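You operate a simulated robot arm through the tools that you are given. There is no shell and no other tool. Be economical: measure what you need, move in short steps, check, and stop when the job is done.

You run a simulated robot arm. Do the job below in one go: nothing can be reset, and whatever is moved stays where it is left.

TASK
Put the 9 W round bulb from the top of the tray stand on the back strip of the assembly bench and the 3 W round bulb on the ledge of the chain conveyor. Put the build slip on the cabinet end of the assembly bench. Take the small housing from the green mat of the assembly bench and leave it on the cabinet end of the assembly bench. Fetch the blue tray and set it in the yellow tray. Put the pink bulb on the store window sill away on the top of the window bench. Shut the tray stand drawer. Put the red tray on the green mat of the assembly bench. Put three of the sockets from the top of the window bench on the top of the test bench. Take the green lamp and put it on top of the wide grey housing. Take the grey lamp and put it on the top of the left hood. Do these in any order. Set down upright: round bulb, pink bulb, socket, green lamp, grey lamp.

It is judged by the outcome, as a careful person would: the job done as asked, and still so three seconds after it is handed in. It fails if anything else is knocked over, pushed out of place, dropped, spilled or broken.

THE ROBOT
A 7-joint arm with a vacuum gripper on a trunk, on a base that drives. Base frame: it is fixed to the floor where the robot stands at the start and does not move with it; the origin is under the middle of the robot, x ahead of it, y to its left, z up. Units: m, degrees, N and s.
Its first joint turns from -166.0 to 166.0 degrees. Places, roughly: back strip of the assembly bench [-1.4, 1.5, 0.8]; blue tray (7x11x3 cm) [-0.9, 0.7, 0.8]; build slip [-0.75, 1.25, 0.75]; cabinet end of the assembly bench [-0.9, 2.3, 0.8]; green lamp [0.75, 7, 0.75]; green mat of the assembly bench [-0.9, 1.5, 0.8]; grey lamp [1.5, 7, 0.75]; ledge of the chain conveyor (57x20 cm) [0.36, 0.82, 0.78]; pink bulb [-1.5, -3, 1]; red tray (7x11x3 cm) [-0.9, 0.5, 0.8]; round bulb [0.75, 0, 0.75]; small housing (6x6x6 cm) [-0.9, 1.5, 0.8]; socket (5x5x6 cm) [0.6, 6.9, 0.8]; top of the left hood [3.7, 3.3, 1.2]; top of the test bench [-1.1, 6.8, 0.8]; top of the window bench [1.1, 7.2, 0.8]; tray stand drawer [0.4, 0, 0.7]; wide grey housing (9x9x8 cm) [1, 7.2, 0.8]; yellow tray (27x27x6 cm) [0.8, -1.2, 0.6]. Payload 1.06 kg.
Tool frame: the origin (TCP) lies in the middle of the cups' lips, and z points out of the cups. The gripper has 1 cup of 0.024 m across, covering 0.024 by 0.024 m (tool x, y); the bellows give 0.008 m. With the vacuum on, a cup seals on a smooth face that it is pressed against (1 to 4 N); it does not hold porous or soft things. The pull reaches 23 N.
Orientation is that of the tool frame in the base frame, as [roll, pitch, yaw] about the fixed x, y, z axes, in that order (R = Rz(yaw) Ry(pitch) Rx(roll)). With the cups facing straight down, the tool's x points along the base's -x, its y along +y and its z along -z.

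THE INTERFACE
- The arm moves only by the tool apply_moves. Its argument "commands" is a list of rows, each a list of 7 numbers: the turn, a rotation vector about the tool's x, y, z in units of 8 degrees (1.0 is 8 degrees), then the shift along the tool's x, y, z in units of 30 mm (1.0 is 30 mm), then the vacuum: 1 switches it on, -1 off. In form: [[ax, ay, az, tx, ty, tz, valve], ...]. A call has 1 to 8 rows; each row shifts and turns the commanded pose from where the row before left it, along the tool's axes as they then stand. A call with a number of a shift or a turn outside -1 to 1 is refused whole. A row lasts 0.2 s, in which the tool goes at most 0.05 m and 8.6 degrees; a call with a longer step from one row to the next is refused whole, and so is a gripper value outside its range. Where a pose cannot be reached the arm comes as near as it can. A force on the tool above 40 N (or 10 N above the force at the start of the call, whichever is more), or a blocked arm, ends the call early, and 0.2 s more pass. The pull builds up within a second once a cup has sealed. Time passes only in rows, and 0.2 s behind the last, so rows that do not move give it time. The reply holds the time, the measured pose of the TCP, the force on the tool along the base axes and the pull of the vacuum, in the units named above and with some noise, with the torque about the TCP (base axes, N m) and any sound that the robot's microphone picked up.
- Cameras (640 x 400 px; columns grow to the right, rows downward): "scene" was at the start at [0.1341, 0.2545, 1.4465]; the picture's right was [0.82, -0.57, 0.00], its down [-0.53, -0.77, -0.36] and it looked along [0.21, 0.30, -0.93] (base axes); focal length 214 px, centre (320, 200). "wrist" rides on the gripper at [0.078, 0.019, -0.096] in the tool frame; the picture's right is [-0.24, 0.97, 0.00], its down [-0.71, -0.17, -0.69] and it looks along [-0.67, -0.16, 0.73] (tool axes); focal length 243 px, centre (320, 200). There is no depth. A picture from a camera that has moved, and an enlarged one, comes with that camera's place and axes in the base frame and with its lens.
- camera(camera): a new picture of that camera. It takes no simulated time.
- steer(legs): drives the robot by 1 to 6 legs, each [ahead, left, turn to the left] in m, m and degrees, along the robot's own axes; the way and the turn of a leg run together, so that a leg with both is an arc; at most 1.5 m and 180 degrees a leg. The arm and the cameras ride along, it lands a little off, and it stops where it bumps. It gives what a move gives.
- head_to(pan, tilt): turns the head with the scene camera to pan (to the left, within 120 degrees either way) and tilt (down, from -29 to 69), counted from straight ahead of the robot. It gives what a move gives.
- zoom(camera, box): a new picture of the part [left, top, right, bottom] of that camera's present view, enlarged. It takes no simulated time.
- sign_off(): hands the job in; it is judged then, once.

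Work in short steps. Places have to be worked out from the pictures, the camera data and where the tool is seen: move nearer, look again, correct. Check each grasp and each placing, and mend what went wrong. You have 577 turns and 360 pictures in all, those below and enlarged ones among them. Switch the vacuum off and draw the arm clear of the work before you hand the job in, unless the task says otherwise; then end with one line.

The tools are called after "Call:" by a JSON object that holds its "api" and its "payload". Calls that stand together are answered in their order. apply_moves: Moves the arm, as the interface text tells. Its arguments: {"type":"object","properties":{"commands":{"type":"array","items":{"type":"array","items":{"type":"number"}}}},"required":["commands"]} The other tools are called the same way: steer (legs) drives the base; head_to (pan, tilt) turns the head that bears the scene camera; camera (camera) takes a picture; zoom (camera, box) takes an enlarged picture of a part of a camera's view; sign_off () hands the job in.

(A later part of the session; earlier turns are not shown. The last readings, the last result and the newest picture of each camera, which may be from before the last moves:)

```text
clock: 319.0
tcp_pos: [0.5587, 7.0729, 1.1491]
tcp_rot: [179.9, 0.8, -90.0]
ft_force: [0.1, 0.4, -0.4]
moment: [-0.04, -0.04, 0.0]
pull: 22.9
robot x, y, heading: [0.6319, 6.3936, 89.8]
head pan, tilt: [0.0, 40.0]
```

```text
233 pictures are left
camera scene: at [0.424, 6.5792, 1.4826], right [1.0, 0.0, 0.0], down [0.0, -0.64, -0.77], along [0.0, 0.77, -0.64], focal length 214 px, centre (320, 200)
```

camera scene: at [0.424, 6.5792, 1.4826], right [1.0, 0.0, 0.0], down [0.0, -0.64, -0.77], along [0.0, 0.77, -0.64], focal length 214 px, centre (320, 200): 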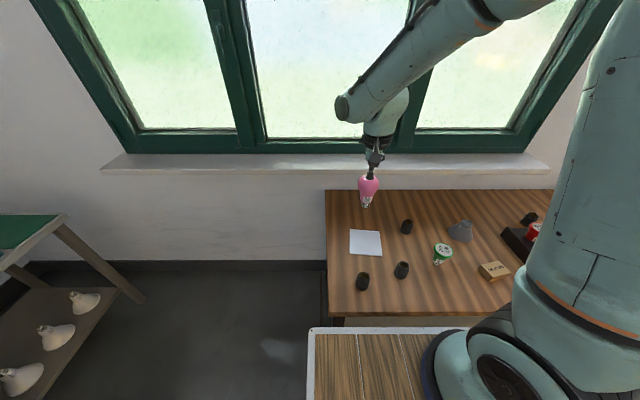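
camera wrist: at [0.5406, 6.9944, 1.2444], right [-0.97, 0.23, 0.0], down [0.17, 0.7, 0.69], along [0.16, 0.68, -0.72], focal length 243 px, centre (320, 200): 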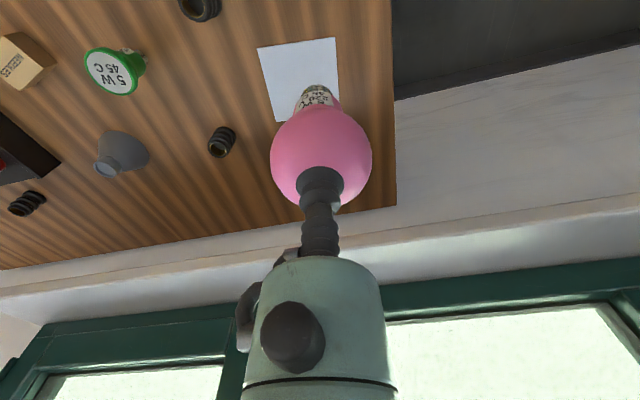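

The bulb still hangs straight. I correct the 0.8° tilt, back the base 0.1 m and strafe right 0.25 m.

Call:
{"api": "apply_moves", "payload": {"commands": [[0, 0.1, 0, 0, 0, -0.5, 1]]}}

Call:
{"api": "steer", "payload": {"legs": [[-0.1, 0, 0], [0, -0.28, 0]]}}

Call:
{"api": "camera", "payload": {"camera": "wrist"}}

Call:
{"api": "camera", "payload": {"camera": "scene"}}

```text
clock: 319.4
tcp_pos: [0.5589, 7.0717, 1.1653]
tcp_rot: [179.8, -0.1, -89.8]
ft_force: [-0.2, -0.1, -0.5]
moment: [0.0, 0.01, -0.02]
pull: 23.0
robot x, y, heading: [0.6301, 6.396, 90.0]
head pan, tilt: [0.0, 40.0]
```

```text
clock: 322.1
tcp_pos: [0.8381, 6.9713, 1.165]
tcp_rot: [179.9, -0.1, -90.2]
ft_force: [-0.2, -0.6, -0.8]
moment: [0.0, -0.03, 0.02]
pull: 23.2
robot x, y, heading: [0.9074, 6.2934, 89.6]
head pan, tilt: [0.0, 40.0]
```

```text
232 pictures are left
camera wrist: at [0.8185, 6.8944, 1.2603], right [-0.97, 0.24, 0.0], down [0.17, 0.71, 0.68], along [0.16, 0.66, -0.73], focal length 243 px, centre (320, 200)
```

wrist: 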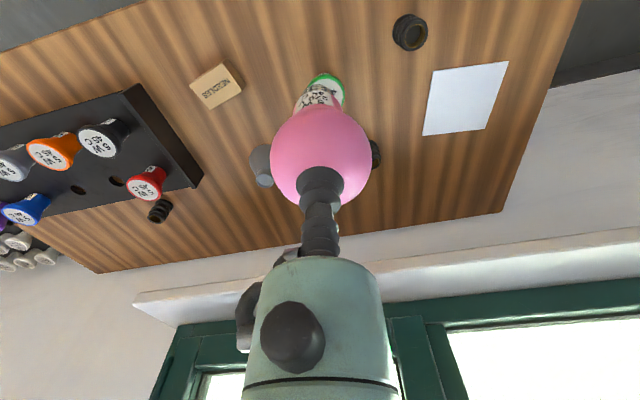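

```text
231 pictures are left
camera scene: at [0.6992, 6.4786, 1.4826], right [1.0, -0.01, 0.0], down [-0.01, -0.64, -0.77], along [0.01, 0.77, -0.64], focal length 214 px, centre (320, 200)
```

scene: 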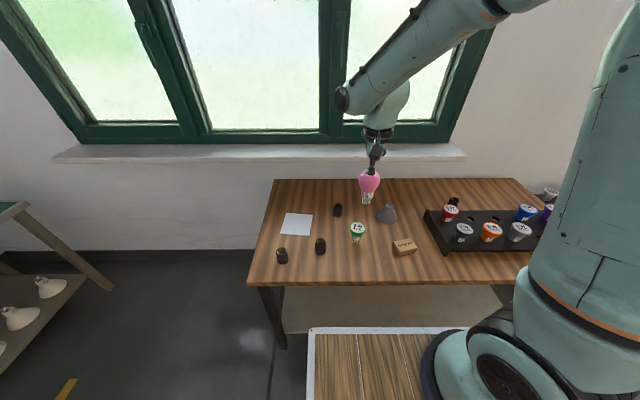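

Target (0.92, 6.90). I move there and lower to 1.0.

Call:
{"api": "apply_moves", "payload": {"commands": [[0, 0, 0, 0.8, -0.91, 0, 1], [0, 0, 0, 0.8, -0.91, 0, 1], [0, 0, 0, 0.8, -0.91, 0, 1], [0, 0, 0, 0, 0, 1, 1], [0, 0, 0, 0, 0, 1, 1], [0, 0, 0, 0, 0, 1, 1], [0, 0, 0, 0, 0, 1, 1], [0, 0, 0, 0, 0, 1, 1]]}}

Call:
{"api": "camera", "payload": {"camera": "wrist"}}

Call:
{"api": "zoom", "payload": {"camera": "scene", "box": [260, 140, 460, 290]}}

```text
clock: 323.9
tcp_pos: [0.9201, 6.8987, 1.0142]
tcp_rot: [179.8, 0.1, -90.1]
ft_force: [-0.1, 0.6, -0.3]
moment: [0.01, 0.01, -0.01]
pull: 23.1
robot x, y, heading: [0.9077, 6.2984, 89.5]
head pan, tilt: [0.0, 40.0]
```

```text
230 pictures are left
camera wrist: at [0.9008, 6.8224, 1.1093], right [-0.97, 0.24, 0.0], down [0.18, 0.71, 0.68], along [0.16, 0.67, -0.73], focal length 243 px, centre (320, 200)
```

wrist: 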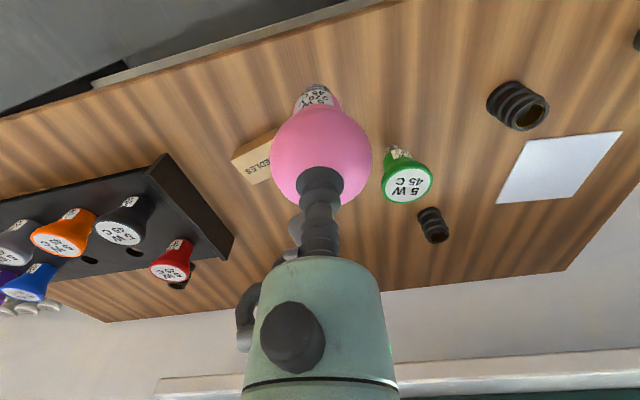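

```text
2.67 times, centred on (360, 215) of scene
camera zoom: at [0.6993, 6.4782, 1.4827], right [1.0, -0.01, 0.0], down [-0.01, -0.64, -0.77], along [0.01, 0.77, -0.64], focal length 572 px, centre (213, 160)
```

zoom: 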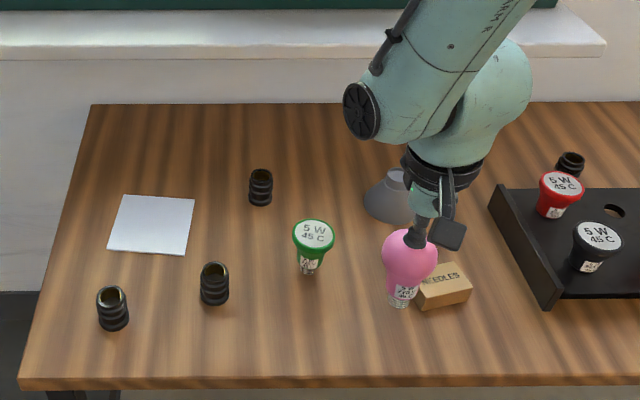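

It will land clear in front of the box. I lower to ~0.925, then in small steps.

Call:
{"api": "apply_moves", "payload": {"commands": [[0, 0, 0, 0, 0, 1, 1], [0, 0, 0, 0, 0, 1, 1], [0, 0, 0, 0, 0, 1, 1]]}}

Call:
{"api": "zoom", "payload": {"camera": "scene", "box": [340, 200, 420, 290]}}

```text
clock: 324.7
tcp_pos: [0.9173, 6.8981, 0.9252]
tcp_rot: [179.8, 0.0, -90.3]
ft_force: [0.6, 0.2, -0.8]
moment: [0.05, 0.01, 0.0]
pull: 23.1
robot x, y, heading: [0.9063, 6.2941, 90.0]
head pan, tilt: [0.0, 40.0]
```

```text
4.44 times, centred on (380, 245) of scene
camera zoom: at [0.6993, 6.4783, 1.4827], right [1.0, -0.01, 0.0], down [-0.01, -0.64, -0.77], along [0.01, 0.77, -0.64], focal length 953 px, centre (53, 0)
```

zoom: 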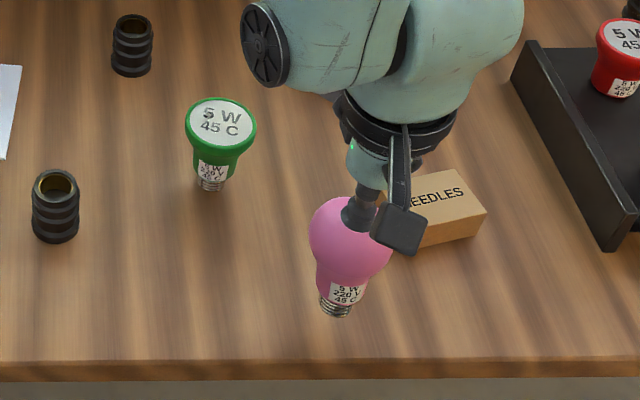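

Call:
{"api": "apply_moves", "payload": {"commands": [[0, 0, 0, 0, 0, 0.2, 1], [0, 0, 0, 0, 0, 0.15, 1]]}}

Call:
{"api": "apply_moves", "payload": {"commands": [[0, 0, 0, 0, 0, 0.08, 1], [0, 0, 0, 0, 0, 0.08, 1]]}}

Call:
{"api": "apply_moves", "payload": {"commands": [[0, 0, 0, 0, 0, 0.08, 1], [0, 0, 0, 0, 0, 0.08, 1]]}}

```text
clock: 325.3
tcp_pos: [0.919, 6.8979, 0.9152]
tcp_rot: [180.0, -0.1, -90.1]
ft_force: [-0.7, 0.0, -0.8]
moment: [0.02, 0.01, -0.01]
pull: 23.2
robot x, y, heading: [0.9049, 6.2928, 89.7]
head pan, tilt: [0.0, 40.0]
```

```text
clock: 325.9
tcp_pos: [0.9183, 6.8983, 0.9098]
tcp_rot: [179.9, -0.1, -90.1]
ft_force: [-0.5, 0.2, -0.5]
moment: [-0.02, 0.0, -0.04]
pull: 22.6
robot x, y, heading: [0.9029, 6.2962, 89.8]
head pan, tilt: [0.0, 40.0]
```

```text
clock: 326.5
tcp_pos: [0.9184, 6.8984, 0.9034]
tcp_rot: [180.0, 0.0, -90.2]
ft_force: [-1.3, 0.5, 14.8]
moment: [0.05, 0.03, 0.02]
pull: 23.5
robot x, y, heading: [0.9048, 6.2989, 89.5]
head pan, tilt: [0.0, 40.0]
```

Contact at ~0.905. I ease, release and lift.

Call:
{"api": "apply_moves", "payload": {"commands": [[0, 0, 0, 0, 0, -0.07, 1], [0, 0, 0, 0, 0, 0, -1], [0, 0, 0, 0, 0, 0, -1], [0, 0, 0, 0, 0, 0, -1], [0, 0, 0, 0, 0, 0, -1], [0, 0, 0, 0, 0, -0.1, -1], [0, 0, 0, 0, 0, -0.2, -1], [0, 0, 0, 0, 0, -1, -1]]}}

Call:
{"api": "apply_moves", "payload": {"commands": [[0, 0, 0, 0, 0, -1, -1], [0, 0, 0, 0, 0, -1, -1], [0, 0, 0, 0, 0, -1, -1], [0, 0, 0, 0, 0, -1, -1], [0, 0, 0, 0, 0, -1, -1]]}}

Call:
{"api": "camera", "payload": {"camera": "wrist"}}

Call:
{"api": "zoom", "payload": {"camera": "scene", "box": [260, 140, 460, 290]}}

```text
clock: 328.3
tcp_pos: [0.919, 6.897, 0.9466]
tcp_rot: [179.9, -0.1, -90.3]
ft_force: [0.5, -0.4, -0.1]
moment: [-0.03, 0.04, -0.01]
pull: 0.0
robot x, y, heading: [0.9063, 6.2942, 89.5]
head pan, tilt: [0.0, 40.0]
```

```text
clock: 329.5
tcp_pos: [0.9158, 6.8999, 1.0983]
tcp_rot: [179.9, -0.1, -90.2]
ft_force: [-0.4, 0.1, -0.2]
moment: [-0.01, -0.01, -0.02]
pull: 0.0
robot x, y, heading: [0.9068, 6.2971, 89.6]
head pan, tilt: [0.0, 40.0]
```

```text
227 pictures are left
camera wrist: at [0.8973, 6.8235, 1.1926], right [-0.97, 0.24, 0.0], down [0.17, 0.71, 0.68], along [0.16, 0.66, -0.73], focal length 243 px, centre (320, 200)
```

wrist: 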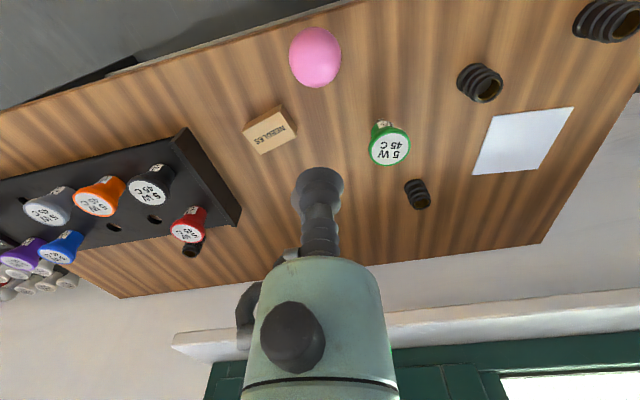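

```text
2.67 times, centred on (360, 215) of scene
camera zoom: at [0.6991, 6.479, 1.4826], right [1.0, -0.01, 0.0], down [0.0, -0.64, -0.77], along [0.01, 0.77, -0.64], focal length 572 px, centre (213, 160)
```

zoom: 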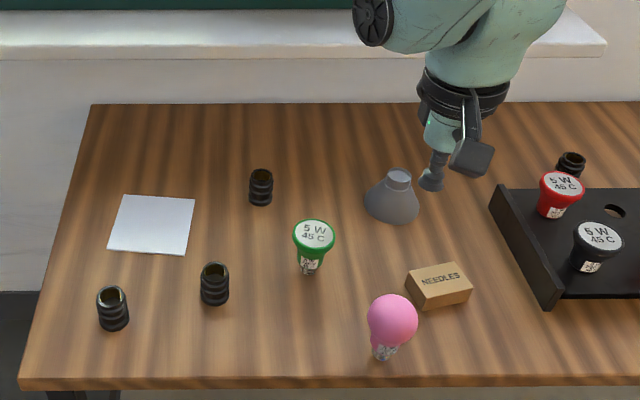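

Pink bulb stands. Next the green lamp onto the grey housing; I zoom at both.

Call:
{"api": "zoom", "payload": {"camera": "scene", "box": [340, 190, 410, 250]}}

Call:
{"api": "zoom", "payload": {"camera": "wrist", "box": [340, 90, 460, 220]}}

```text
6.67 times, centred on (375, 220) of scene
camera zoom: at [0.6991, 6.479, 1.4826], right [1.0, -0.01, 0.0], down [0.0, -0.64, -0.77], along [0.01, 0.77, -0.64], focal length 1430 px, centre (-47, 67)
```

zoom: 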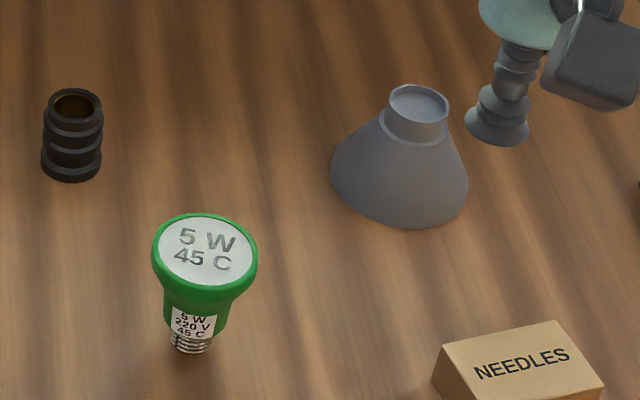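

```text
3.08 times, centred on (400, 155) of wrist
camera zoom: at [0.8973, 6.8235, 1.1926], right [-0.97, 0.24, 0.0], down [0.17, 0.71, 0.68], along [0.16, 0.66, -0.73], focal length 746 px, centre (74, 338)
```

zoom: 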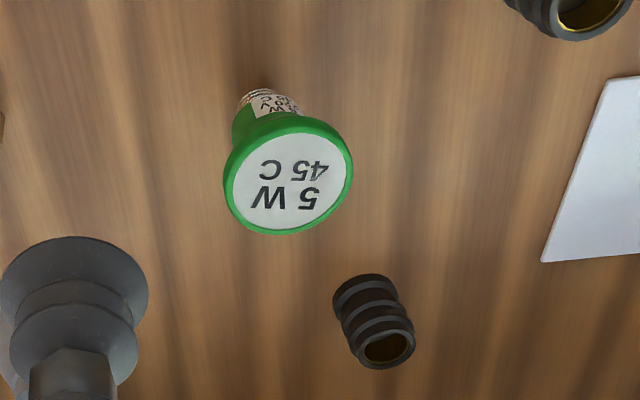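

Green lamp top centre triangulates to (0.845, 7.018, 0.904). I move above it.

Call:
{"api": "apply_moves", "payload": {"commands": [[0, 0, 0, -0.98, 0.59, 0, -1], [0, 0, 0, -0.98, 0.59, 0, -1], [0, 0, 0, -0.98, 0.59, 0, -1], [0, 0, 0, -0.98, 0.59, 0, -1], [0, 0, 0, 0, 0, 1, -1], [0, 0, 0, 0, 0, 1, -1], [0, 0, 0, 0, 0, 1, -1], [0, 0, 0, 0, 0, 1, -1]]}}

Call:
{"api": "zoom", "payload": {"camera": "wrist", "box": [240, 60, 400, 200]}}

Call:
{"api": "zoom", "payload": {"camera": "scene", "box": [330, 180, 430, 260]}}

```text
clock: 331.3
tcp_pos: [0.8493, 7.0169, 0.9773]
tcp_rot: [179.9, 0.0, -90.3]
ft_force: [-0.1, -0.5, 0.1]
moment: [0.0, 0.03, -0.04]
pull: 0.0
robot x, y, heading: [0.9091, 6.2935, 89.5]
head pan, tilt: [0.0, 40.0]
```

```text
2.86 times, centred on (320, 130) of wrist
camera zoom: at [0.8294, 6.9398, 1.072], right [-0.97, 0.24, 0.0], down [0.18, 0.71, 0.68], along [0.16, 0.66, -0.73], focal length 693 px, centre (320, 400)
```

zoom: 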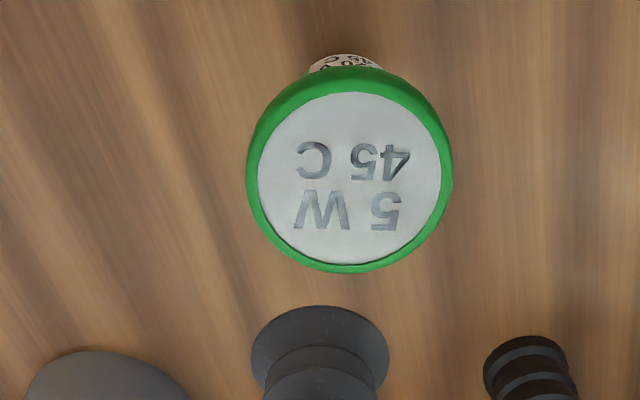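

```text
5.00 times, centred on (380, 220) of scene
camera zoom: at [0.6992, 6.4784, 1.4827], right [1.0, -0.01, 0.0], down [-0.01, -0.64, -0.77], along [0.01, 0.77, -0.64], focal length 1072 px, centre (20, 100)
```

zoom: 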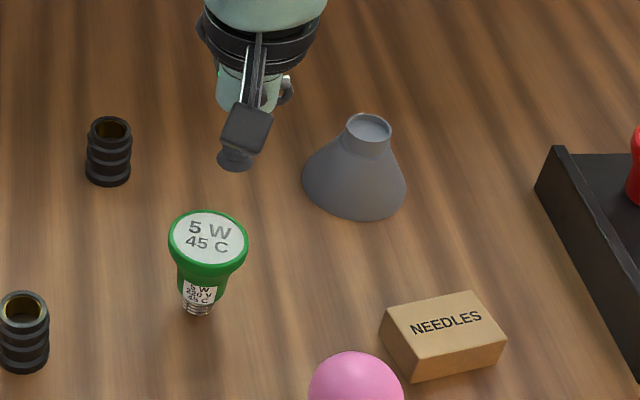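

I correct 8 mm left and descend with vacuum.

Call:
{"api": "apply_moves", "payload": {"commands": [[0, 0, 0, -0.03, 0.27, 1, 1], [0, 0, 0, 0, 0, 0.9, 1], [0, 0, 0, 0, 0, 0.3, 1], [0, 0, 0, 0, 0, 0.1, 1], [0, 0, 0, 0, 0, 0, 1]]}}

Call:
{"api": "zoom", "payload": {"camera": "wrist", "box": [240, 80, 400, 220]}}

```text
clock: 332.5
tcp_pos: [0.8398, 7.0182, 0.9056]
tcp_rot: [180.0, 0.0, -90.2]
ft_force: [0.0, 0.4, 0.1]
moment: [0.02, 0.02, 0.04]
pull: 0.1
robot x, y, heading: [0.9012, 6.2897, 89.6]
head pan, tilt: [0.0, 40.0]
```

```text
2.86 times, centred on (320, 150) of wrist
camera zoom: at [0.821, 6.9413, 1.0016], right [-0.97, 0.24, 0.0], down [0.17, 0.71, 0.68], along [0.16, 0.66, -0.73], focal length 693 px, centre (320, 343)
```

zoom: 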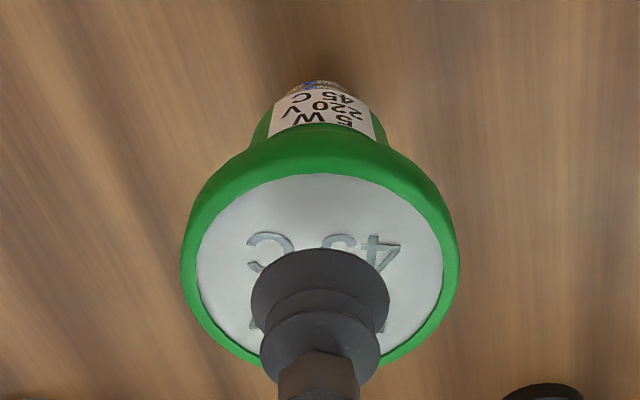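

Not yet touching; lower 3 mm more.

Call:
{"api": "apply_moves", "payload": {"commands": [[0, 0, 0, 0, 0, 0.1, 1], [0, 0, 0, 0, 0, 0, 1], [0, 0, 0, 0, 0, 0, 1]]}}

Call:
{"api": "zoom", "payload": {"camera": "wrist", "box": [240, 80, 400, 220]}}

```text
clock: 333.3
tcp_pos: [0.8405, 7.0163, 0.9037]
tcp_rot: [-180.0, -0.1, -90.2]
ft_force: [0.1, -0.6, 0.8]
moment: [-0.02, -0.01, 0.01]
pull: 0.1
robot x, y, heading: [0.9056, 6.2937, 89.5]
head pan, tilt: [0.0, 40.0]
```

```text
2.86 times, centred on (320, 150) of wrist
camera zoom: at [0.821, 6.9413, 0.9988], right [-0.97, 0.24, 0.0], down [0.17, 0.71, 0.68], along [0.16, 0.66, -0.73], focal length 693 px, centre (320, 343)
```

zoom: 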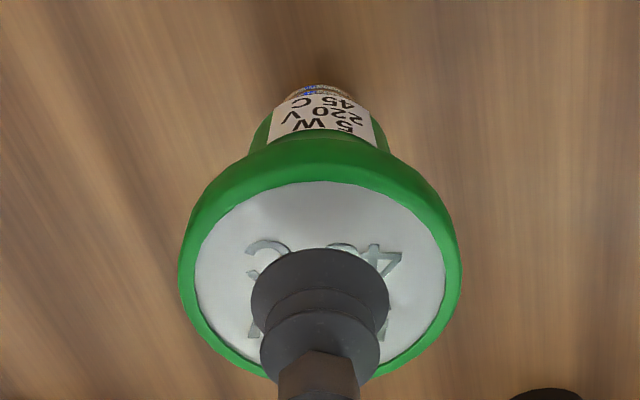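

Call:
{"api": "apply_moves", "payload": {"commands": [[0, 0, 0, 0.05, 0, 0.1, 1], [0, 0, 0, 0, 0, 0, 1], [0, 0, 0, 0, 0, 0, 1]]}}

Call:
{"api": "apply_moves", "payload": {"commands": [[0, 0, 0, 0, 0, 0.07, 1], [0, 0, 0, 0, 0, 0, 1], [0, 0, 0, 0, 0, 0, 1]]}}

```text
clock: 334.1
tcp_pos: [0.8405, 7.016, 0.9001]
tcp_rot: [179.9, -0.1, -90.2]
ft_force: [0.0, 0.3, 0.2]
moment: [0.03, 0.04, 0.01]
pull: 0.1
robot x, y, heading: [0.9055, 6.294, 89.6]
head pan, tilt: [0.0, 40.0]
```

```text
clock: 334.9
tcp_pos: [0.8415, 7.0152, 0.8984]
tcp_rot: [180.0, 0.0, -90.2]
ft_force: [-0.7, -0.1, 0.0]
moment: [-0.04, -0.01, 0.01]
pull: 0.0
robot x, y, heading: [0.906, 6.2935, 89.8]
head pan, tilt: [0.0, 40.0]
```

Call:
{"api": "apply_moves", "payload": {"commands": [[0, 0, 0, 0, 0, 0.1, 1], [0, 0, 0, 0, 0, 0, 1], [0, 0, 0, 0, 0, 0, 1]]}}

Call:
{"api": "zoom", "payload": {"camera": "wrist", "box": [240, 80, 400, 220]}}

```text
clock: 335.7
tcp_pos: [0.8402, 7.0158, 0.8963]
tcp_rot: [179.8, -0.1, -90.2]
ft_force: [-0.2, -0.7, -0.4]
moment: [-0.02, -0.01, -0.02]
pull: 0.1
robot x, y, heading: [0.9089, 6.2951, 89.7]
head pan, tilt: [0.0, 40.0]
```

```text
2.86 times, centred on (320, 150) of wrist
camera zoom: at [0.8208, 6.9393, 0.9915], right [-0.97, 0.24, 0.0], down [0.17, 0.71, 0.68], along [0.16, 0.66, -0.73], focal length 693 px, centre (320, 343)
```

zoom: 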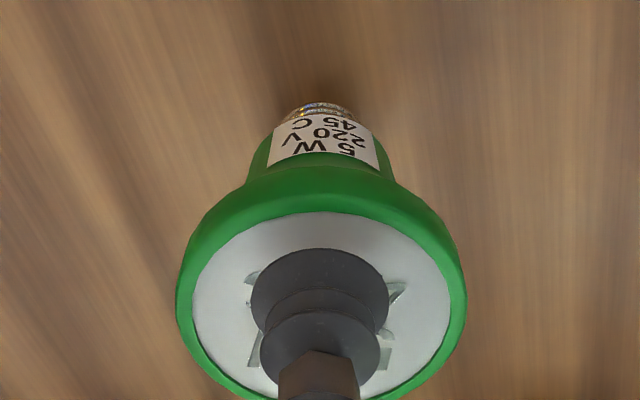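

Centred on the face now; still a small gap. I lower on.

Call:
{"api": "apply_moves", "payload": {"commands": [[0, 0, 0, -0.03, 0, 0.1, 1], [0, 0, 0, 0, 0, 0, 1], [0, 0, 0, 0, 0, 0, 1]]}}

Call:
{"api": "apply_moves", "payload": {"commands": [[0, 0, 0, 0, 0, 0.07, 1], [0, 0, 0, 0, 0, 0, 1], [0, 0, 0, 0, 0, 0, 1]]}}

```text
clock: 336.5
tcp_pos: [0.8408, 7.017, 0.8933]
tcp_rot: [179.9, -0.1, -90.2]
ft_force: [0.0, 0.6, -0.3]
moment: [0.01, -0.02, 0.03]
pull: 0.1
robot x, y, heading: [0.9076, 6.2983, 89.5]
head pan, tilt: [0.0, 40.0]
```

```text
clock: 337.3
tcp_pos: [0.8408, 7.0156, 0.8915]
tcp_rot: [179.9, -0.1, -90.2]
ft_force: [0.9, -0.6, 0.4]
moment: [0.01, -0.02, -0.02]
pull: 0.1
robot x, y, heading: [0.9075, 6.2964, 89.3]
head pan, tilt: [0.0, 40.0]
```

Call:
{"api": "apply_moves", "payload": {"commands": [[0, 0, 0, 0, 0, 0.1, 1], [0, 0, 0, 0, 0, 0, 1], [0, 0, 0, 0, 0, 0, 1]]}}

Call:
{"api": "zoom", "payload": {"camera": "wrist", "box": [240, 80, 400, 220]}}

Call:
{"api": "zoom", "payload": {"camera": "scene", "box": [320, 200, 400, 260]}}

```text
clock: 338.1
tcp_pos: [0.841, 7.0162, 0.8872]
tcp_rot: [179.9, -0.1, -90.3]
ft_force: [0.2, -0.4, -0.6]
moment: [-0.02, 0.0, 0.02]
pull: 23.4
robot x, y, heading: [0.9067, 6.2928, 89.5]
head pan, tilt: [0.0, 40.0]
```

```text
2.86 times, centred on (320, 150) of wrist
camera zoom: at [0.8209, 6.9397, 0.9831], right [-0.97, 0.24, 0.0], down [0.17, 0.71, 0.68], along [0.16, 0.66, -0.73], focal length 693 px, centre (320, 343)
```

zoom: 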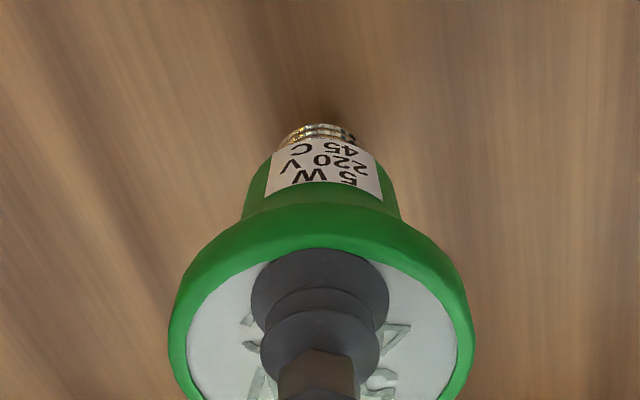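

```text
6.67 times, centred on (360, 230) of scene
camera zoom: at [0.6992, 6.4787, 1.4826], right [1.0, -0.01, 0.0], down [0.0, -0.64, -0.77], along [0.01, 0.77, -0.64], focal length 1430 px, centre (53, 0)
```

zoom: 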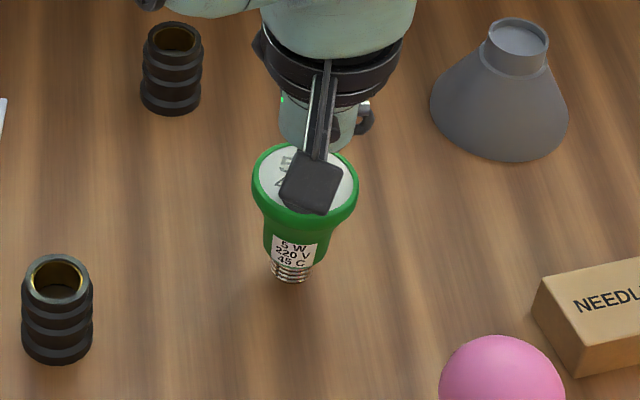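

Sealed, but the cup sits about 10 mm off the lamp's axis. I release, shift 10 mm forward and re-grip.

Call:
{"api": "apply_moves", "payload": {"commands": [[0, 0, 0, 0, 0, 0, -1], [0, 0, 0, 0, 0, 0, -1], [0, 0, 0, 0, 0, 0, -1], [0, 0, 0, 0, 0, 0, -1], [0, 0, 0, 0, 0, -0.3, -1], [0, 0, 0, -0.33, 0, 0, -1], [0, 0, 0, 0, 0, 0, -1]]}}

Call:
{"api": "zoom", "payload": {"camera": "wrist", "box": [240, 80, 400, 220]}}

```text
clock: 339.7
tcp_pos: [0.8401, 7.0263, 0.896]
tcp_rot: [179.9, 0.0, -90.2]
ft_force: [0.1, -0.1, 0.8]
moment: [-0.02, -0.01, 0.01]
pull: 0.0
robot x, y, heading: [0.9064, 6.2934, 89.6]
head pan, tilt: [0.0, 40.0]
```

```text
2.86 times, centred on (320, 150) of wrist
camera zoom: at [0.8214, 6.9505, 0.9915], right [-0.97, 0.24, 0.0], down [0.17, 0.71, 0.68], along [0.16, 0.66, -0.73], focal length 693 px, centre (320, 343)
```

zoom: 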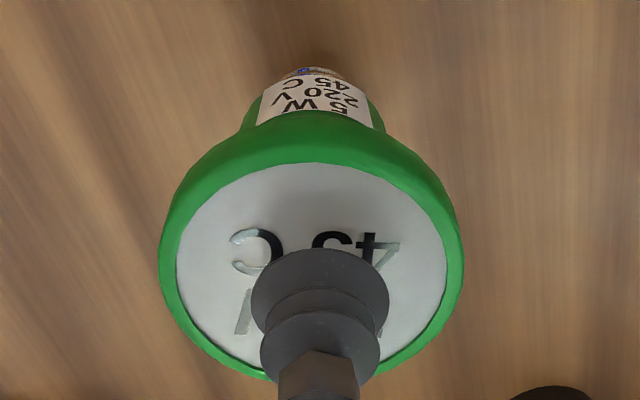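

I fine-tune 3 mm forward, 1.5 mm right, and re-seal.

Call:
{"api": "apply_moves", "payload": {"commands": [[0, 0, 0, -0.1, -0.05, 0.2, 1], [0, 0, 0, 0, 0, 0.1, 1], [0, 0, 0, 0, 0, 0, 1], [0, 0, 0, 0, 0, 0, 1]]}}

Call:
{"api": "zoom", "payload": {"camera": "wrist", "box": [240, 80, 400, 220]}}

```text
clock: 340.7
tcp_pos: [0.8419, 7.0299, 0.8867]
tcp_rot: [179.9, -0.1, -90.2]
ft_force: [0.3, -0.2, 0.2]
moment: [0.0, 0.01, 0.03]
pull: 22.7
robot x, y, heading: [0.9051, 6.2946, 89.5]
head pan, tilt: [0.0, 40.0]
```

```text
2.86 times, centred on (320, 150) of wrist
camera zoom: at [0.8231, 6.9536, 0.9831], right [-0.97, 0.24, 0.0], down [0.17, 0.71, 0.68], along [0.16, 0.66, -0.73], focal length 693 px, centre (320, 343)
```

zoom: 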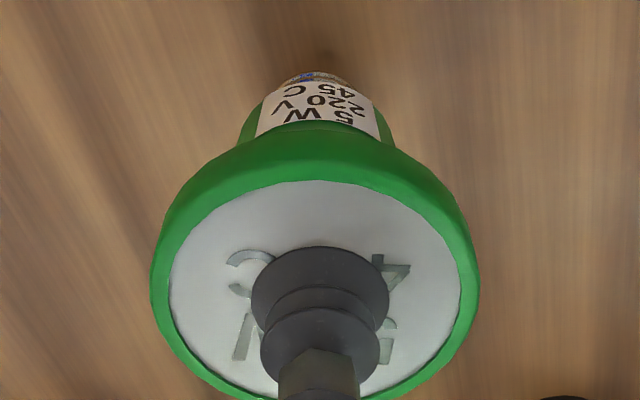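

Sealed and centred; cap bottom is 0.087 below the TCP. I lift and carry it near the housing, est. top (1.004, 7.16).

Call:
{"api": "apply_moves", "payload": {"commands": [[0, 0, 0, 0, 0, -0.4, 1], [0, 0, 0, 0, 0, -1, 1], [0, 0, 0, 0, 0, -1, 1], [0, 0, 0, 0, 0, -1, 1], [0, 0, 0, 0, 0, -1, 1], [0, 0, 0, 0, 0, -1, 1], [0, 0, 0, 0, 0, -1, 1]]}}

Call:
{"api": "apply_moves", "payload": {"commands": [[0, 0, 0, -0.8, -0.95, 0, 1], [0, 0, 0, -0.8, -0.95, 0, 1], [0, 0, 0, -0.8, -0.95, 0, 1], [0, 0, 0, -0.8, -0.95, 0, 1], [0, 0, 0, -0.8, -0.95, 0, 1]]}}

Call:
{"api": "zoom", "payload": {"camera": "wrist", "box": [220, 0, 420, 200]}}

Call:
{"api": "zoom", "payload": {"camera": "scene", "box": [340, 160, 440, 240]}}

```text
clock: 342.3
tcp_pos: [0.8431, 7.0321, 1.0801]
tcp_rot: [179.9, -0.1, -90.1]
ft_force: [-0.3, -0.3, -0.8]
moment: [-0.02, 0.0, 0.04]
pull: 23.3
robot x, y, heading: [0.9044, 6.2959, 89.6]
head pan, tilt: [0.0, 40.0]
```

```text
clock: 343.5
tcp_pos: [0.9827, 7.1499, 1.0797]
tcp_rot: [180.0, -0.1, -90.0]
ft_force: [-0.8, -0.1, -1.4]
moment: [0.01, 0.0, -0.02]
pull: 23.2
robot x, y, heading: [0.9059, 6.2944, 89.6]
head pan, tilt: [0.0, 40.0]
```

```text
2.00 times, centred on (320, 100) of wrist
camera zoom: at [0.9643, 7.0734, 1.1757], right [-0.97, 0.24, 0.0], down [0.17, 0.71, 0.68], along [0.16, 0.66, -0.73], focal length 485 px, centre (320, 400)
```

zoom: 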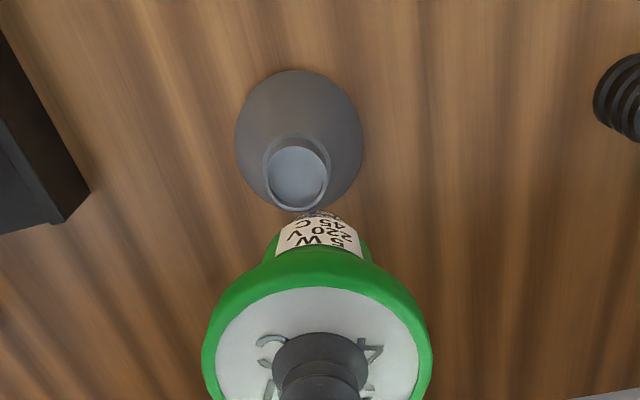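

```text
5.00 times, centred on (390, 200) of scene
camera zoom: at [0.6988, 6.4782, 1.4826], right [1.0, -0.01, 0.0], down [0.0, -0.64, -0.77], along [0.01, 0.77, -0.64], focal length 1072 px, centre (-30, 200)
```

zoom: 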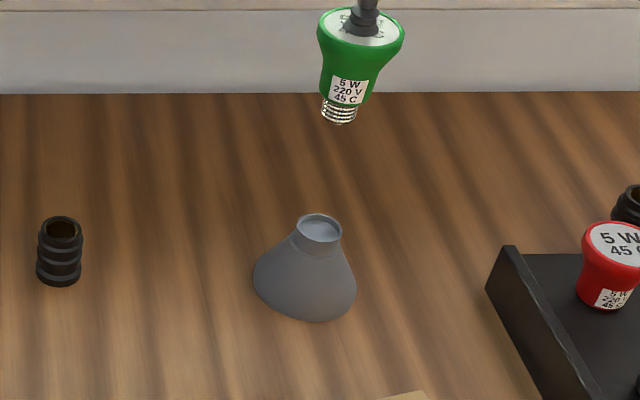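

Housing neck rim ≈(1.003, 7.165, 0.878), recess ~33 mm wide. I align the lamp over it and lower to leave ~2 cm.

Call:
{"api": "apply_moves", "payload": {"commands": [[0, 0, 0, -0.503, -0.643, 0, 1], [0, 0, 0, 0, 0, 1, 1], [0, 0, 0, 0, 0, 1, 1], [0, 0, 0, 0, 0, 0.9, 1], [0, 0, 0, 0, 0, 0, 1]]}}

Call:
{"api": "zoom", "payload": {"camera": "wrist", "box": [240, 60, 400, 200]}}

Call:
{"api": "zoom", "payload": {"camera": "scene", "box": [360, 170, 440, 230]}}

```text
clock: 344.7
tcp_pos: [1.0048, 7.1644, 0.9918]
tcp_rot: [179.8, -0.1, -90.1]
ft_force: [-0.1, 0.1, -1.1]
moment: [0.0, 0.0, -0.03]
pull: 22.7
robot x, y, heading: [0.9049, 6.2935, 89.9]
head pan, tilt: [0.0, 40.0]
```

```text
2.86 times, centred on (320, 130) of wrist
camera zoom: at [0.9849, 7.0873, 1.0875], right [-0.97, 0.24, 0.0], down [0.17, 0.71, 0.68], along [0.16, 0.66, -0.73], focal length 693 px, centre (320, 400)
```

zoom: 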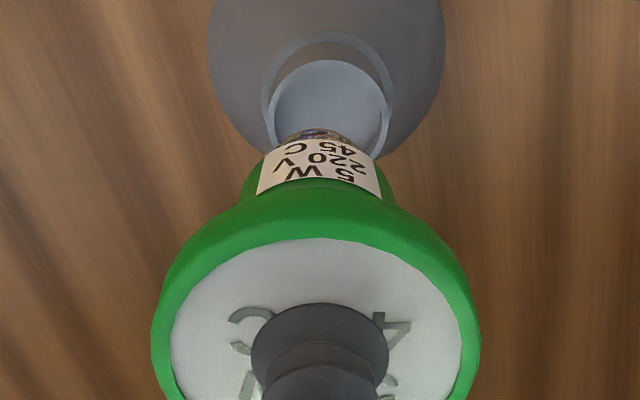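

```text
6.67 times, centred on (400, 200) of scene
camera zoom: at [0.6992, 6.4786, 1.4826], right [1.0, -0.01, 0.0], down [-0.01, -0.64, -0.77], along [0.01, 0.77, -0.64], focal length 1430 px, centre (-213, 200)
```

zoom: 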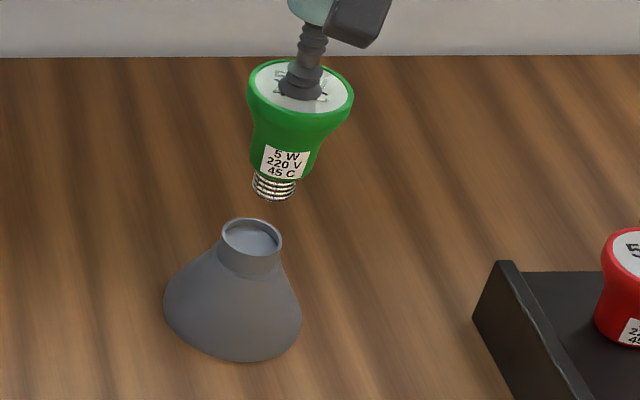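

Comparing cup and rim biases, the rim is about 5 mm left and 4 mm nearer. I correct and lower a bit.

Call:
{"api": "apply_moves", "payload": {"commands": [[0, 0, 0, 0.133, 0.167, 0.3, 1], [0, 0, 0, 0, 0, 0.2, 1], [0, 0, 0, 0, 0, 0, 1]]}}

Call:
{"api": "zoom", "payload": {"camera": "wrist", "box": [240, 60, 400, 200]}}

Call:
{"api": "zoom", "payload": {"camera": "scene", "box": [360, 170, 440, 230]}}

```text
clock: 345.5
tcp_pos: [0.9989, 7.1592, 0.9759]
tcp_rot: [179.9, -0.1, -90.2]
ft_force: [-0.3, -0.1, -0.5]
moment: [0.01, 0.02, -0.04]
pull: 22.4
robot x, y, heading: [0.9048, 6.2931, 89.9]
head pan, tilt: [0.0, 40.0]
```

```text
2.86 times, centred on (320, 130) of wrist
camera zoom: at [0.9799, 7.0829, 1.0724], right [-0.97, 0.24, 0.0], down [0.17, 0.71, 0.68], along [0.16, 0.66, -0.73], focal length 693 px, centre (320, 400)
```

zoom: 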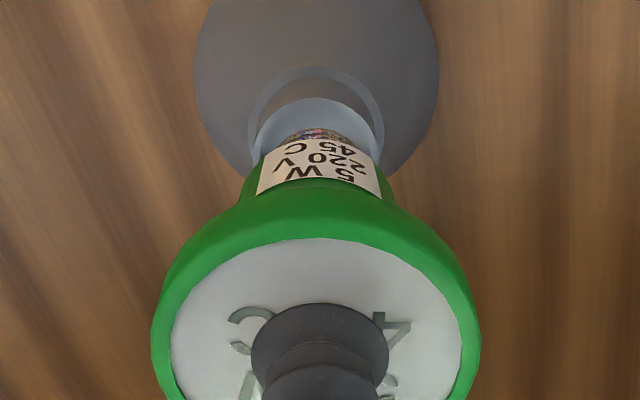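

```text
6.67 times, centred on (400, 200) of scene
camera zoom: at [0.6992, 6.4786, 1.4826], right [1.0, -0.01, 0.0], down [0.0, -0.64, -0.77], along [0.01, 0.77, -0.64], focal length 1430 px, centre (-213, 200)
```

zoom: 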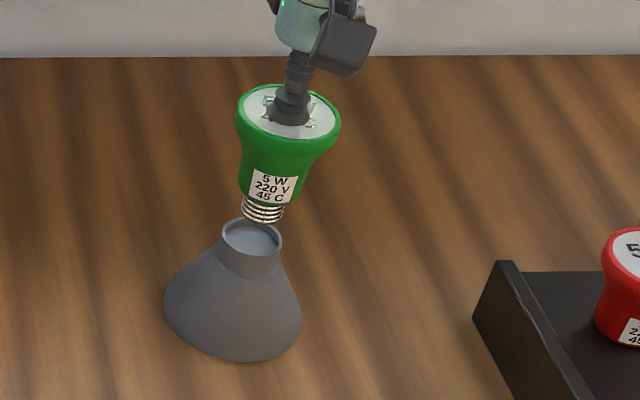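

Lamp axis and rim agree within ~2 mm. I lower in 2 mm steps watching force.

Call:
{"api": "apply_moves", "payload": {"commands": [[0, 0, 0, 0, 0, 0.1, 1], [0, 0, 0, 0, 0, 0, 1]]}}

Call:
{"api": "apply_moves", "payload": {"commands": [[0, 0, 0, 0, 0, 0.08, 1], [0, 0, 0, 0, 0, 0, 1]]}}

Call:
{"api": "zoom", "payload": {"camera": "scene", "box": [360, 170, 440, 230]}}

```text
clock: 346.1
tcp_pos: [0.9991, 7.1594, 0.9747]
tcp_rot: [180.0, -0.1, -90.2]
ft_force: [0.4, 0.1, -0.8]
moment: [0.01, 0.0, -0.01]
pull: 23.0
robot x, y, heading: [0.907, 6.2935, 89.6]
head pan, tilt: [0.0, 40.0]
```

```text
clock: 346.7
tcp_pos: [0.9989, 7.1604, 0.9726]
tcp_rot: [179.9, -0.1, -90.2]
ft_force: [-0.5, -0.7, -0.5]
moment: [0.0, -0.07, 0.0]
pull: 22.6
robot x, y, heading: [0.9047, 6.2934, 89.6]
head pan, tilt: [0.0, 40.0]
```

```text
6.67 times, centred on (400, 200) of scene
camera zoom: at [0.6992, 6.4787, 1.4826], right [1.0, -0.01, 0.0], down [0.0, -0.64, -0.77], along [0.01, 0.77, -0.64], focal length 1430 px, centre (-213, 200)
```

zoom: 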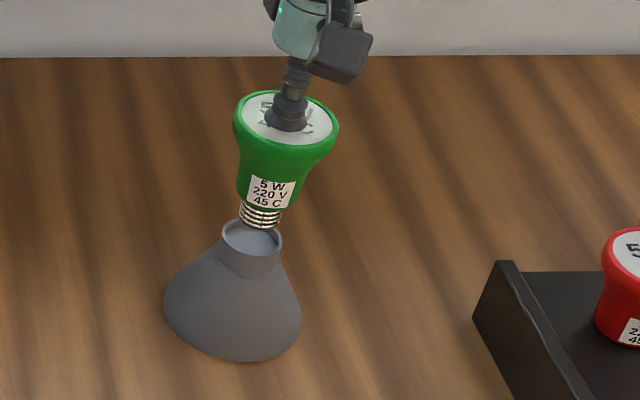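

Cap appears ~3 mm right and slightly far. I shift a bit and lower further.

Call:
{"api": "apply_moves", "payload": {"commands": [[0, 0, 0, 0.08, 0.08, 0.1, 1], [0, 0, 0, 0, 0, 0, 1]]}}

Call:
{"api": "apply_moves", "payload": {"commands": [[0, 0, 0, 0, 0, 0.08, 1], [0, 0, 0, 0, 0, 0, 1]]}}

Call:
{"api": "zoom", "payload": {"camera": "scene", "box": [375, 185, 425, 225]}}

Call:
{"api": "zoom", "payload": {"camera": "wrist", "box": [280, 60, 360, 120]}}

```text
clock: 347.3
tcp_pos: [0.9957, 7.1583, 0.9676]
tcp_rot: [179.9, -0.1, -90.1]
ft_force: [-0.4, -0.2, -0.6]
moment: [0.03, -0.02, 0.03]
pull: 23.0
robot x, y, heading: [0.9054, 6.2944, 89.7]
head pan, tilt: [0.0, 40.0]
```

```text
clock: 347.9
tcp_pos: [0.9959, 7.1578, 0.9656]
tcp_rot: [179.9, -0.1, -90.2]
ft_force: [0.3, -0.2, -0.8]
moment: [-0.01, 0.06, 0.01]
pull: 23.0
robot x, y, heading: [0.906, 6.2951, 89.7]
head pan, tilt: [0.0, 40.0]
```

```text
10.00 times, centred on (400, 205) of scene
camera zoom: at [0.6992, 6.4787, 1.4826], right [1.0, -0.01, 0.0], down [0.0, -0.64, -0.77], along [0.01, 0.77, -0.64], focal length 2145 px, centre (-480, 150)
```

zoom: 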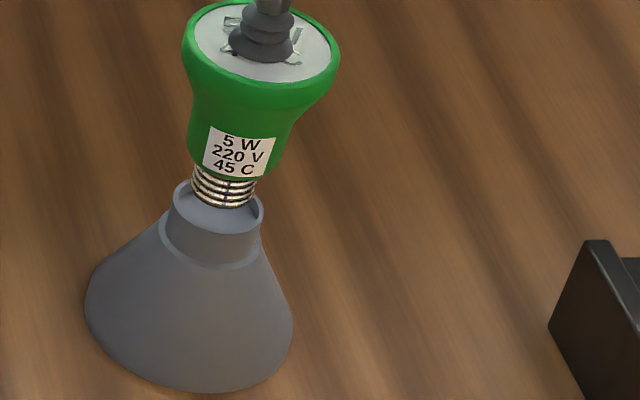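

```text
6.67 times, centred on (320, 90) of wrist
camera zoom: at [0.9774, 7.0815, 1.0617], right [-0.97, 0.24, 0.0], down [0.17, 0.71, 0.68], along [0.16, 0.66, -0.73], focal length 1618 px, centre (320, 933)
```

zoom: 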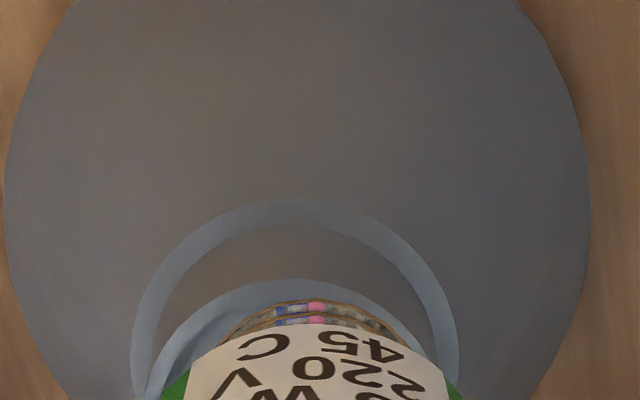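

The wrist view suggests a slight overshoot; I shift back ~1.5–2 mm and continue lowering.

Call:
{"api": "apply_moves", "payload": {"commands": [[0, 0, 0, -0.07, -0.05, 0, 1], [0, 0, 0, 0, 0, 0.08, 1], [0, 0, 0, 0, 0, 0, 1]]}}

Call:
{"api": "apply_moves", "payload": {"commands": [[0, 0, 0, 0, 0, 0.07, 1], [0, 0, 0, 0, 0, 0, 1]]}}

Call:
{"api": "zoom", "payload": {"camera": "scene", "box": [375, 185, 425, 225]}}

Call:
{"api": "zoom", "payload": {"camera": "wrist", "box": [280, 60, 360, 120]}}

```text
clock: 348.7
tcp_pos: [0.9978, 7.1599, 0.9634]
tcp_rot: [179.9, -0.1, -90.3]
ft_force: [0.0, 0.9, -0.8]
moment: [0.02, -0.01, 0.02]
pull: 22.1
robot x, y, heading: [0.9061, 6.2947, 89.9]
head pan, tilt: [0.0, 40.0]
```

```text
clock: 349.3
tcp_pos: [0.9983, 7.1605, 0.9614]
tcp_rot: [179.9, -0.1, -90.2]
ft_force: [-0.2, -0.7, -1.1]
moment: [0.0, 0.01, 0.0]
pull: 22.7
robot x, y, heading: [0.9078, 6.2926, 89.6]
head pan, tilt: [0.0, 40.0]
```

```text
10.00 times, centred on (400, 205) of scene
camera zoom: at [0.6992, 6.4787, 1.4826], right [1.0, -0.01, 0.0], down [0.0, -0.64, -0.77], along [0.01, 0.77, -0.64], focal length 2145 px, centre (-480, 150)
```

zoom: 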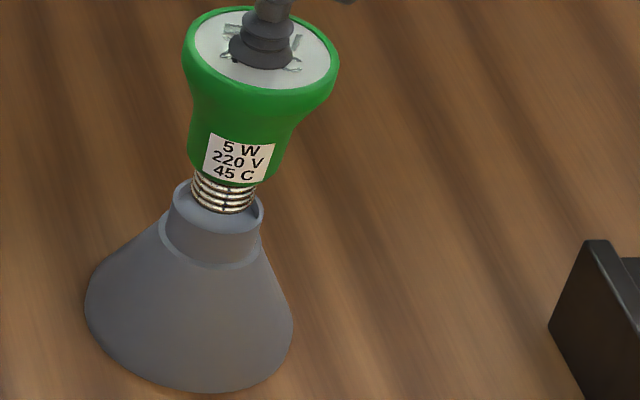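

```text
6.67 times, centred on (320, 90) of wrist
camera zoom: at [0.979, 7.0836, 1.0569], right [-0.97, 0.24, 0.0], down [0.17, 0.71, 0.68], along [0.16, 0.66, -0.73], focal length 1618 px, centre (320, 933)
```

zoom: 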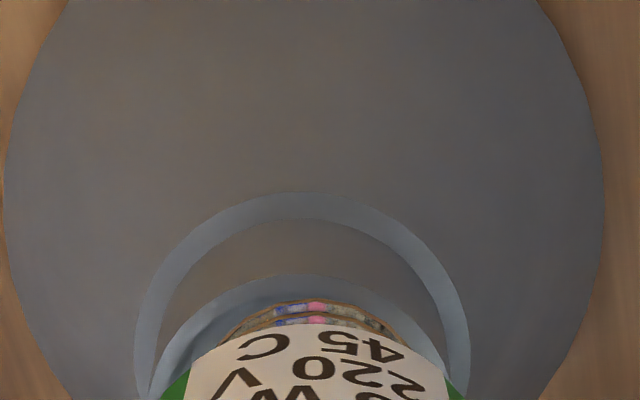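

Well within the recess. I keep lowering.

Call:
{"api": "apply_moves", "payload": {"commands": [[0, 0, 0, 0, 0, 0.08, 1], [0, 0, 0, 0, 0, 0, 1]]}}

Call:
{"api": "apply_moves", "payload": {"commands": [[0, 0, 0, 0, 0, 0.08, 1], [0, 0, 0, 0, 0, 0, 1]]}}

Call:
{"api": "zoom", "payload": {"camera": "scene", "box": [375, 185, 425, 225]}}

```text
clock: 349.9
tcp_pos: [0.998, 7.16, 0.9577]
tcp_rot: [179.8, -0.1, -90.2]
ft_force: [0.4, -0.1, -0.2]
moment: [0.0, 0.01, -0.01]
pull: 22.9
robot x, y, heading: [0.9084, 6.2927, 89.5]
head pan, tilt: [0.0, 40.0]
```

```text
clock: 350.5
tcp_pos: [0.9987, 7.1607, 0.9552]
tcp_rot: [179.8, -0.1, -90.2]
ft_force: [-0.4, 0.5, -0.4]
moment: [-0.01, -0.03, -0.01]
pull: 23.1
robot x, y, heading: [0.904, 6.2902, 89.8]
head pan, tilt: [0.0, 40.0]
```

```text
10.00 times, centred on (400, 205) of scene
camera zoom: at [0.6992, 6.4787, 1.4826], right [1.0, -0.01, 0.0], down [0.0, -0.64, -0.77], along [0.01, 0.77, -0.64], focal length 2145 px, centre (-480, 150)
```

zoom: 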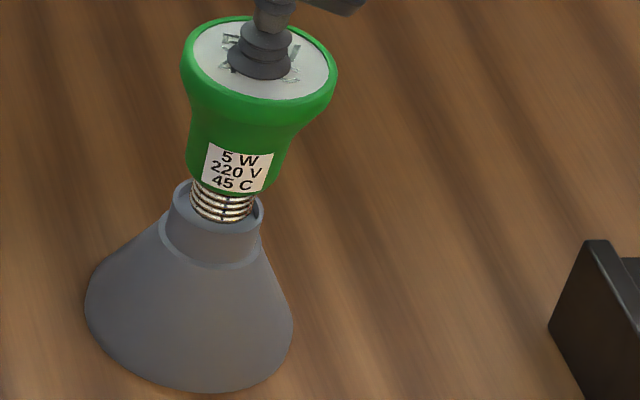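

Call:
{"api": "apply_moves", "payload": {"commands": [[0, 0, 0, 0, 0, 0.08, 1], [0, 0, 0, 0, 0, 0, 1]]}}

Call:
{"api": "apply_moves", "payload": {"commands": [[0, 0, 0, 0, 0, 0.08, 1], [0, 0, 0, 0, 0, 0, 1]]}}

Call:
{"api": "zoom", "payload": {"camera": "scene", "box": [375, 185, 425, 225]}}

```text
clock: 351.1
tcp_pos: [0.9987, 7.1587, 0.955]
tcp_rot: [179.8, 0.0, -90.2]
ft_force: [0.1, -1.1, 8.2]
moment: [0.01, -0.01, 0.03]
pull: 22.8
robot x, y, heading: [0.9041, 6.2911, 89.7]
head pan, tilt: [0.0, 40.0]
```

```text
clock: 351.7
tcp_pos: [0.9983, 7.1587, 0.9525]
tcp_rot: [179.9, 0.0, -90.2]
ft_force: [0.2, -0.3, 14.4]
moment: [-0.02, -0.03, 0.01]
pull: 22.9
robot x, y, heading: [0.9066, 6.2945, 89.6]
head pan, tilt: [0.0, 40.0]
```

```text
10.00 times, centred on (400, 205) of scene
camera zoom: at [0.6991, 6.478, 1.4827], right [1.0, -0.01, 0.0], down [0.0, -0.64, -0.77], along [0.01, 0.77, -0.64], focal length 2145 px, centre (-480, 150)
```

zoom: 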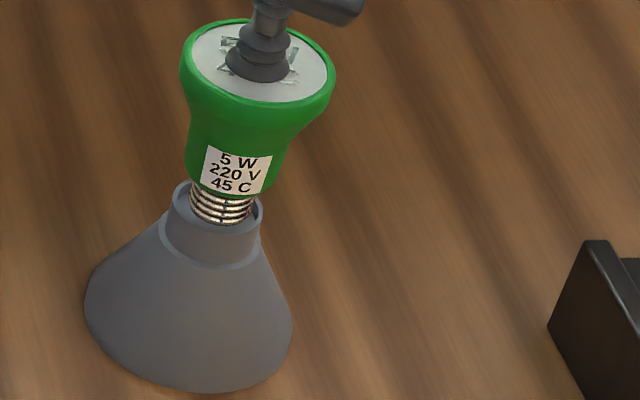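

Firm flat contact at 0.954 with the cap in the recess. I ease, release and lift gently.

Call:
{"api": "apply_moves", "payload": {"commands": [[0, 0, 0, 0, 0, -0.08, 1], [0, 0, 0, 0, 0, 0, -1], [0, 0, 0, 0, 0, 0, -1], [0, 0, 0, 0, 0, 0, -1], [0, 0, 0, 0, 0, 0, -1], [0, 0, 0, 0, 0, -0.1, -1], [0, 0, 0, 0, 0, -0.2, -1], [0, 0, 0, 0, 0, -0.5, -1]]}}

Call:
{"api": "zoom", "payload": {"camera": "scene", "box": [375, 185, 425, 225]}}

```text
clock: 353.5
tcp_pos: [0.9986, 7.1609, 0.9798]
tcp_rot: [179.9, -0.1, -90.2]
ft_force: [-0.1, -0.8, -0.2]
moment: [0.01, 0.0, -0.02]
pull: 0.0
robot x, y, heading: [0.9052, 6.297, 89.7]
head pan, tilt: [0.0, 40.0]
```

```text
10.00 times, centred on (400, 205) of scene
camera zoom: at [0.6992, 6.4788, 1.4826], right [1.0, -0.01, 0.0], down [0.0, -0.64, -0.77], along [0.01, 0.77, -0.64], focal length 2145 px, centre (-480, 150)
```

zoom: 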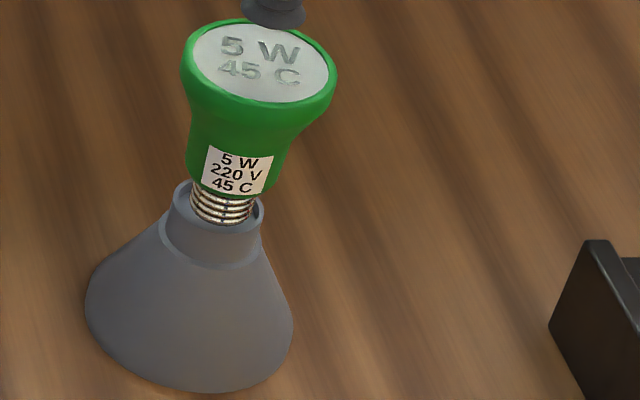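

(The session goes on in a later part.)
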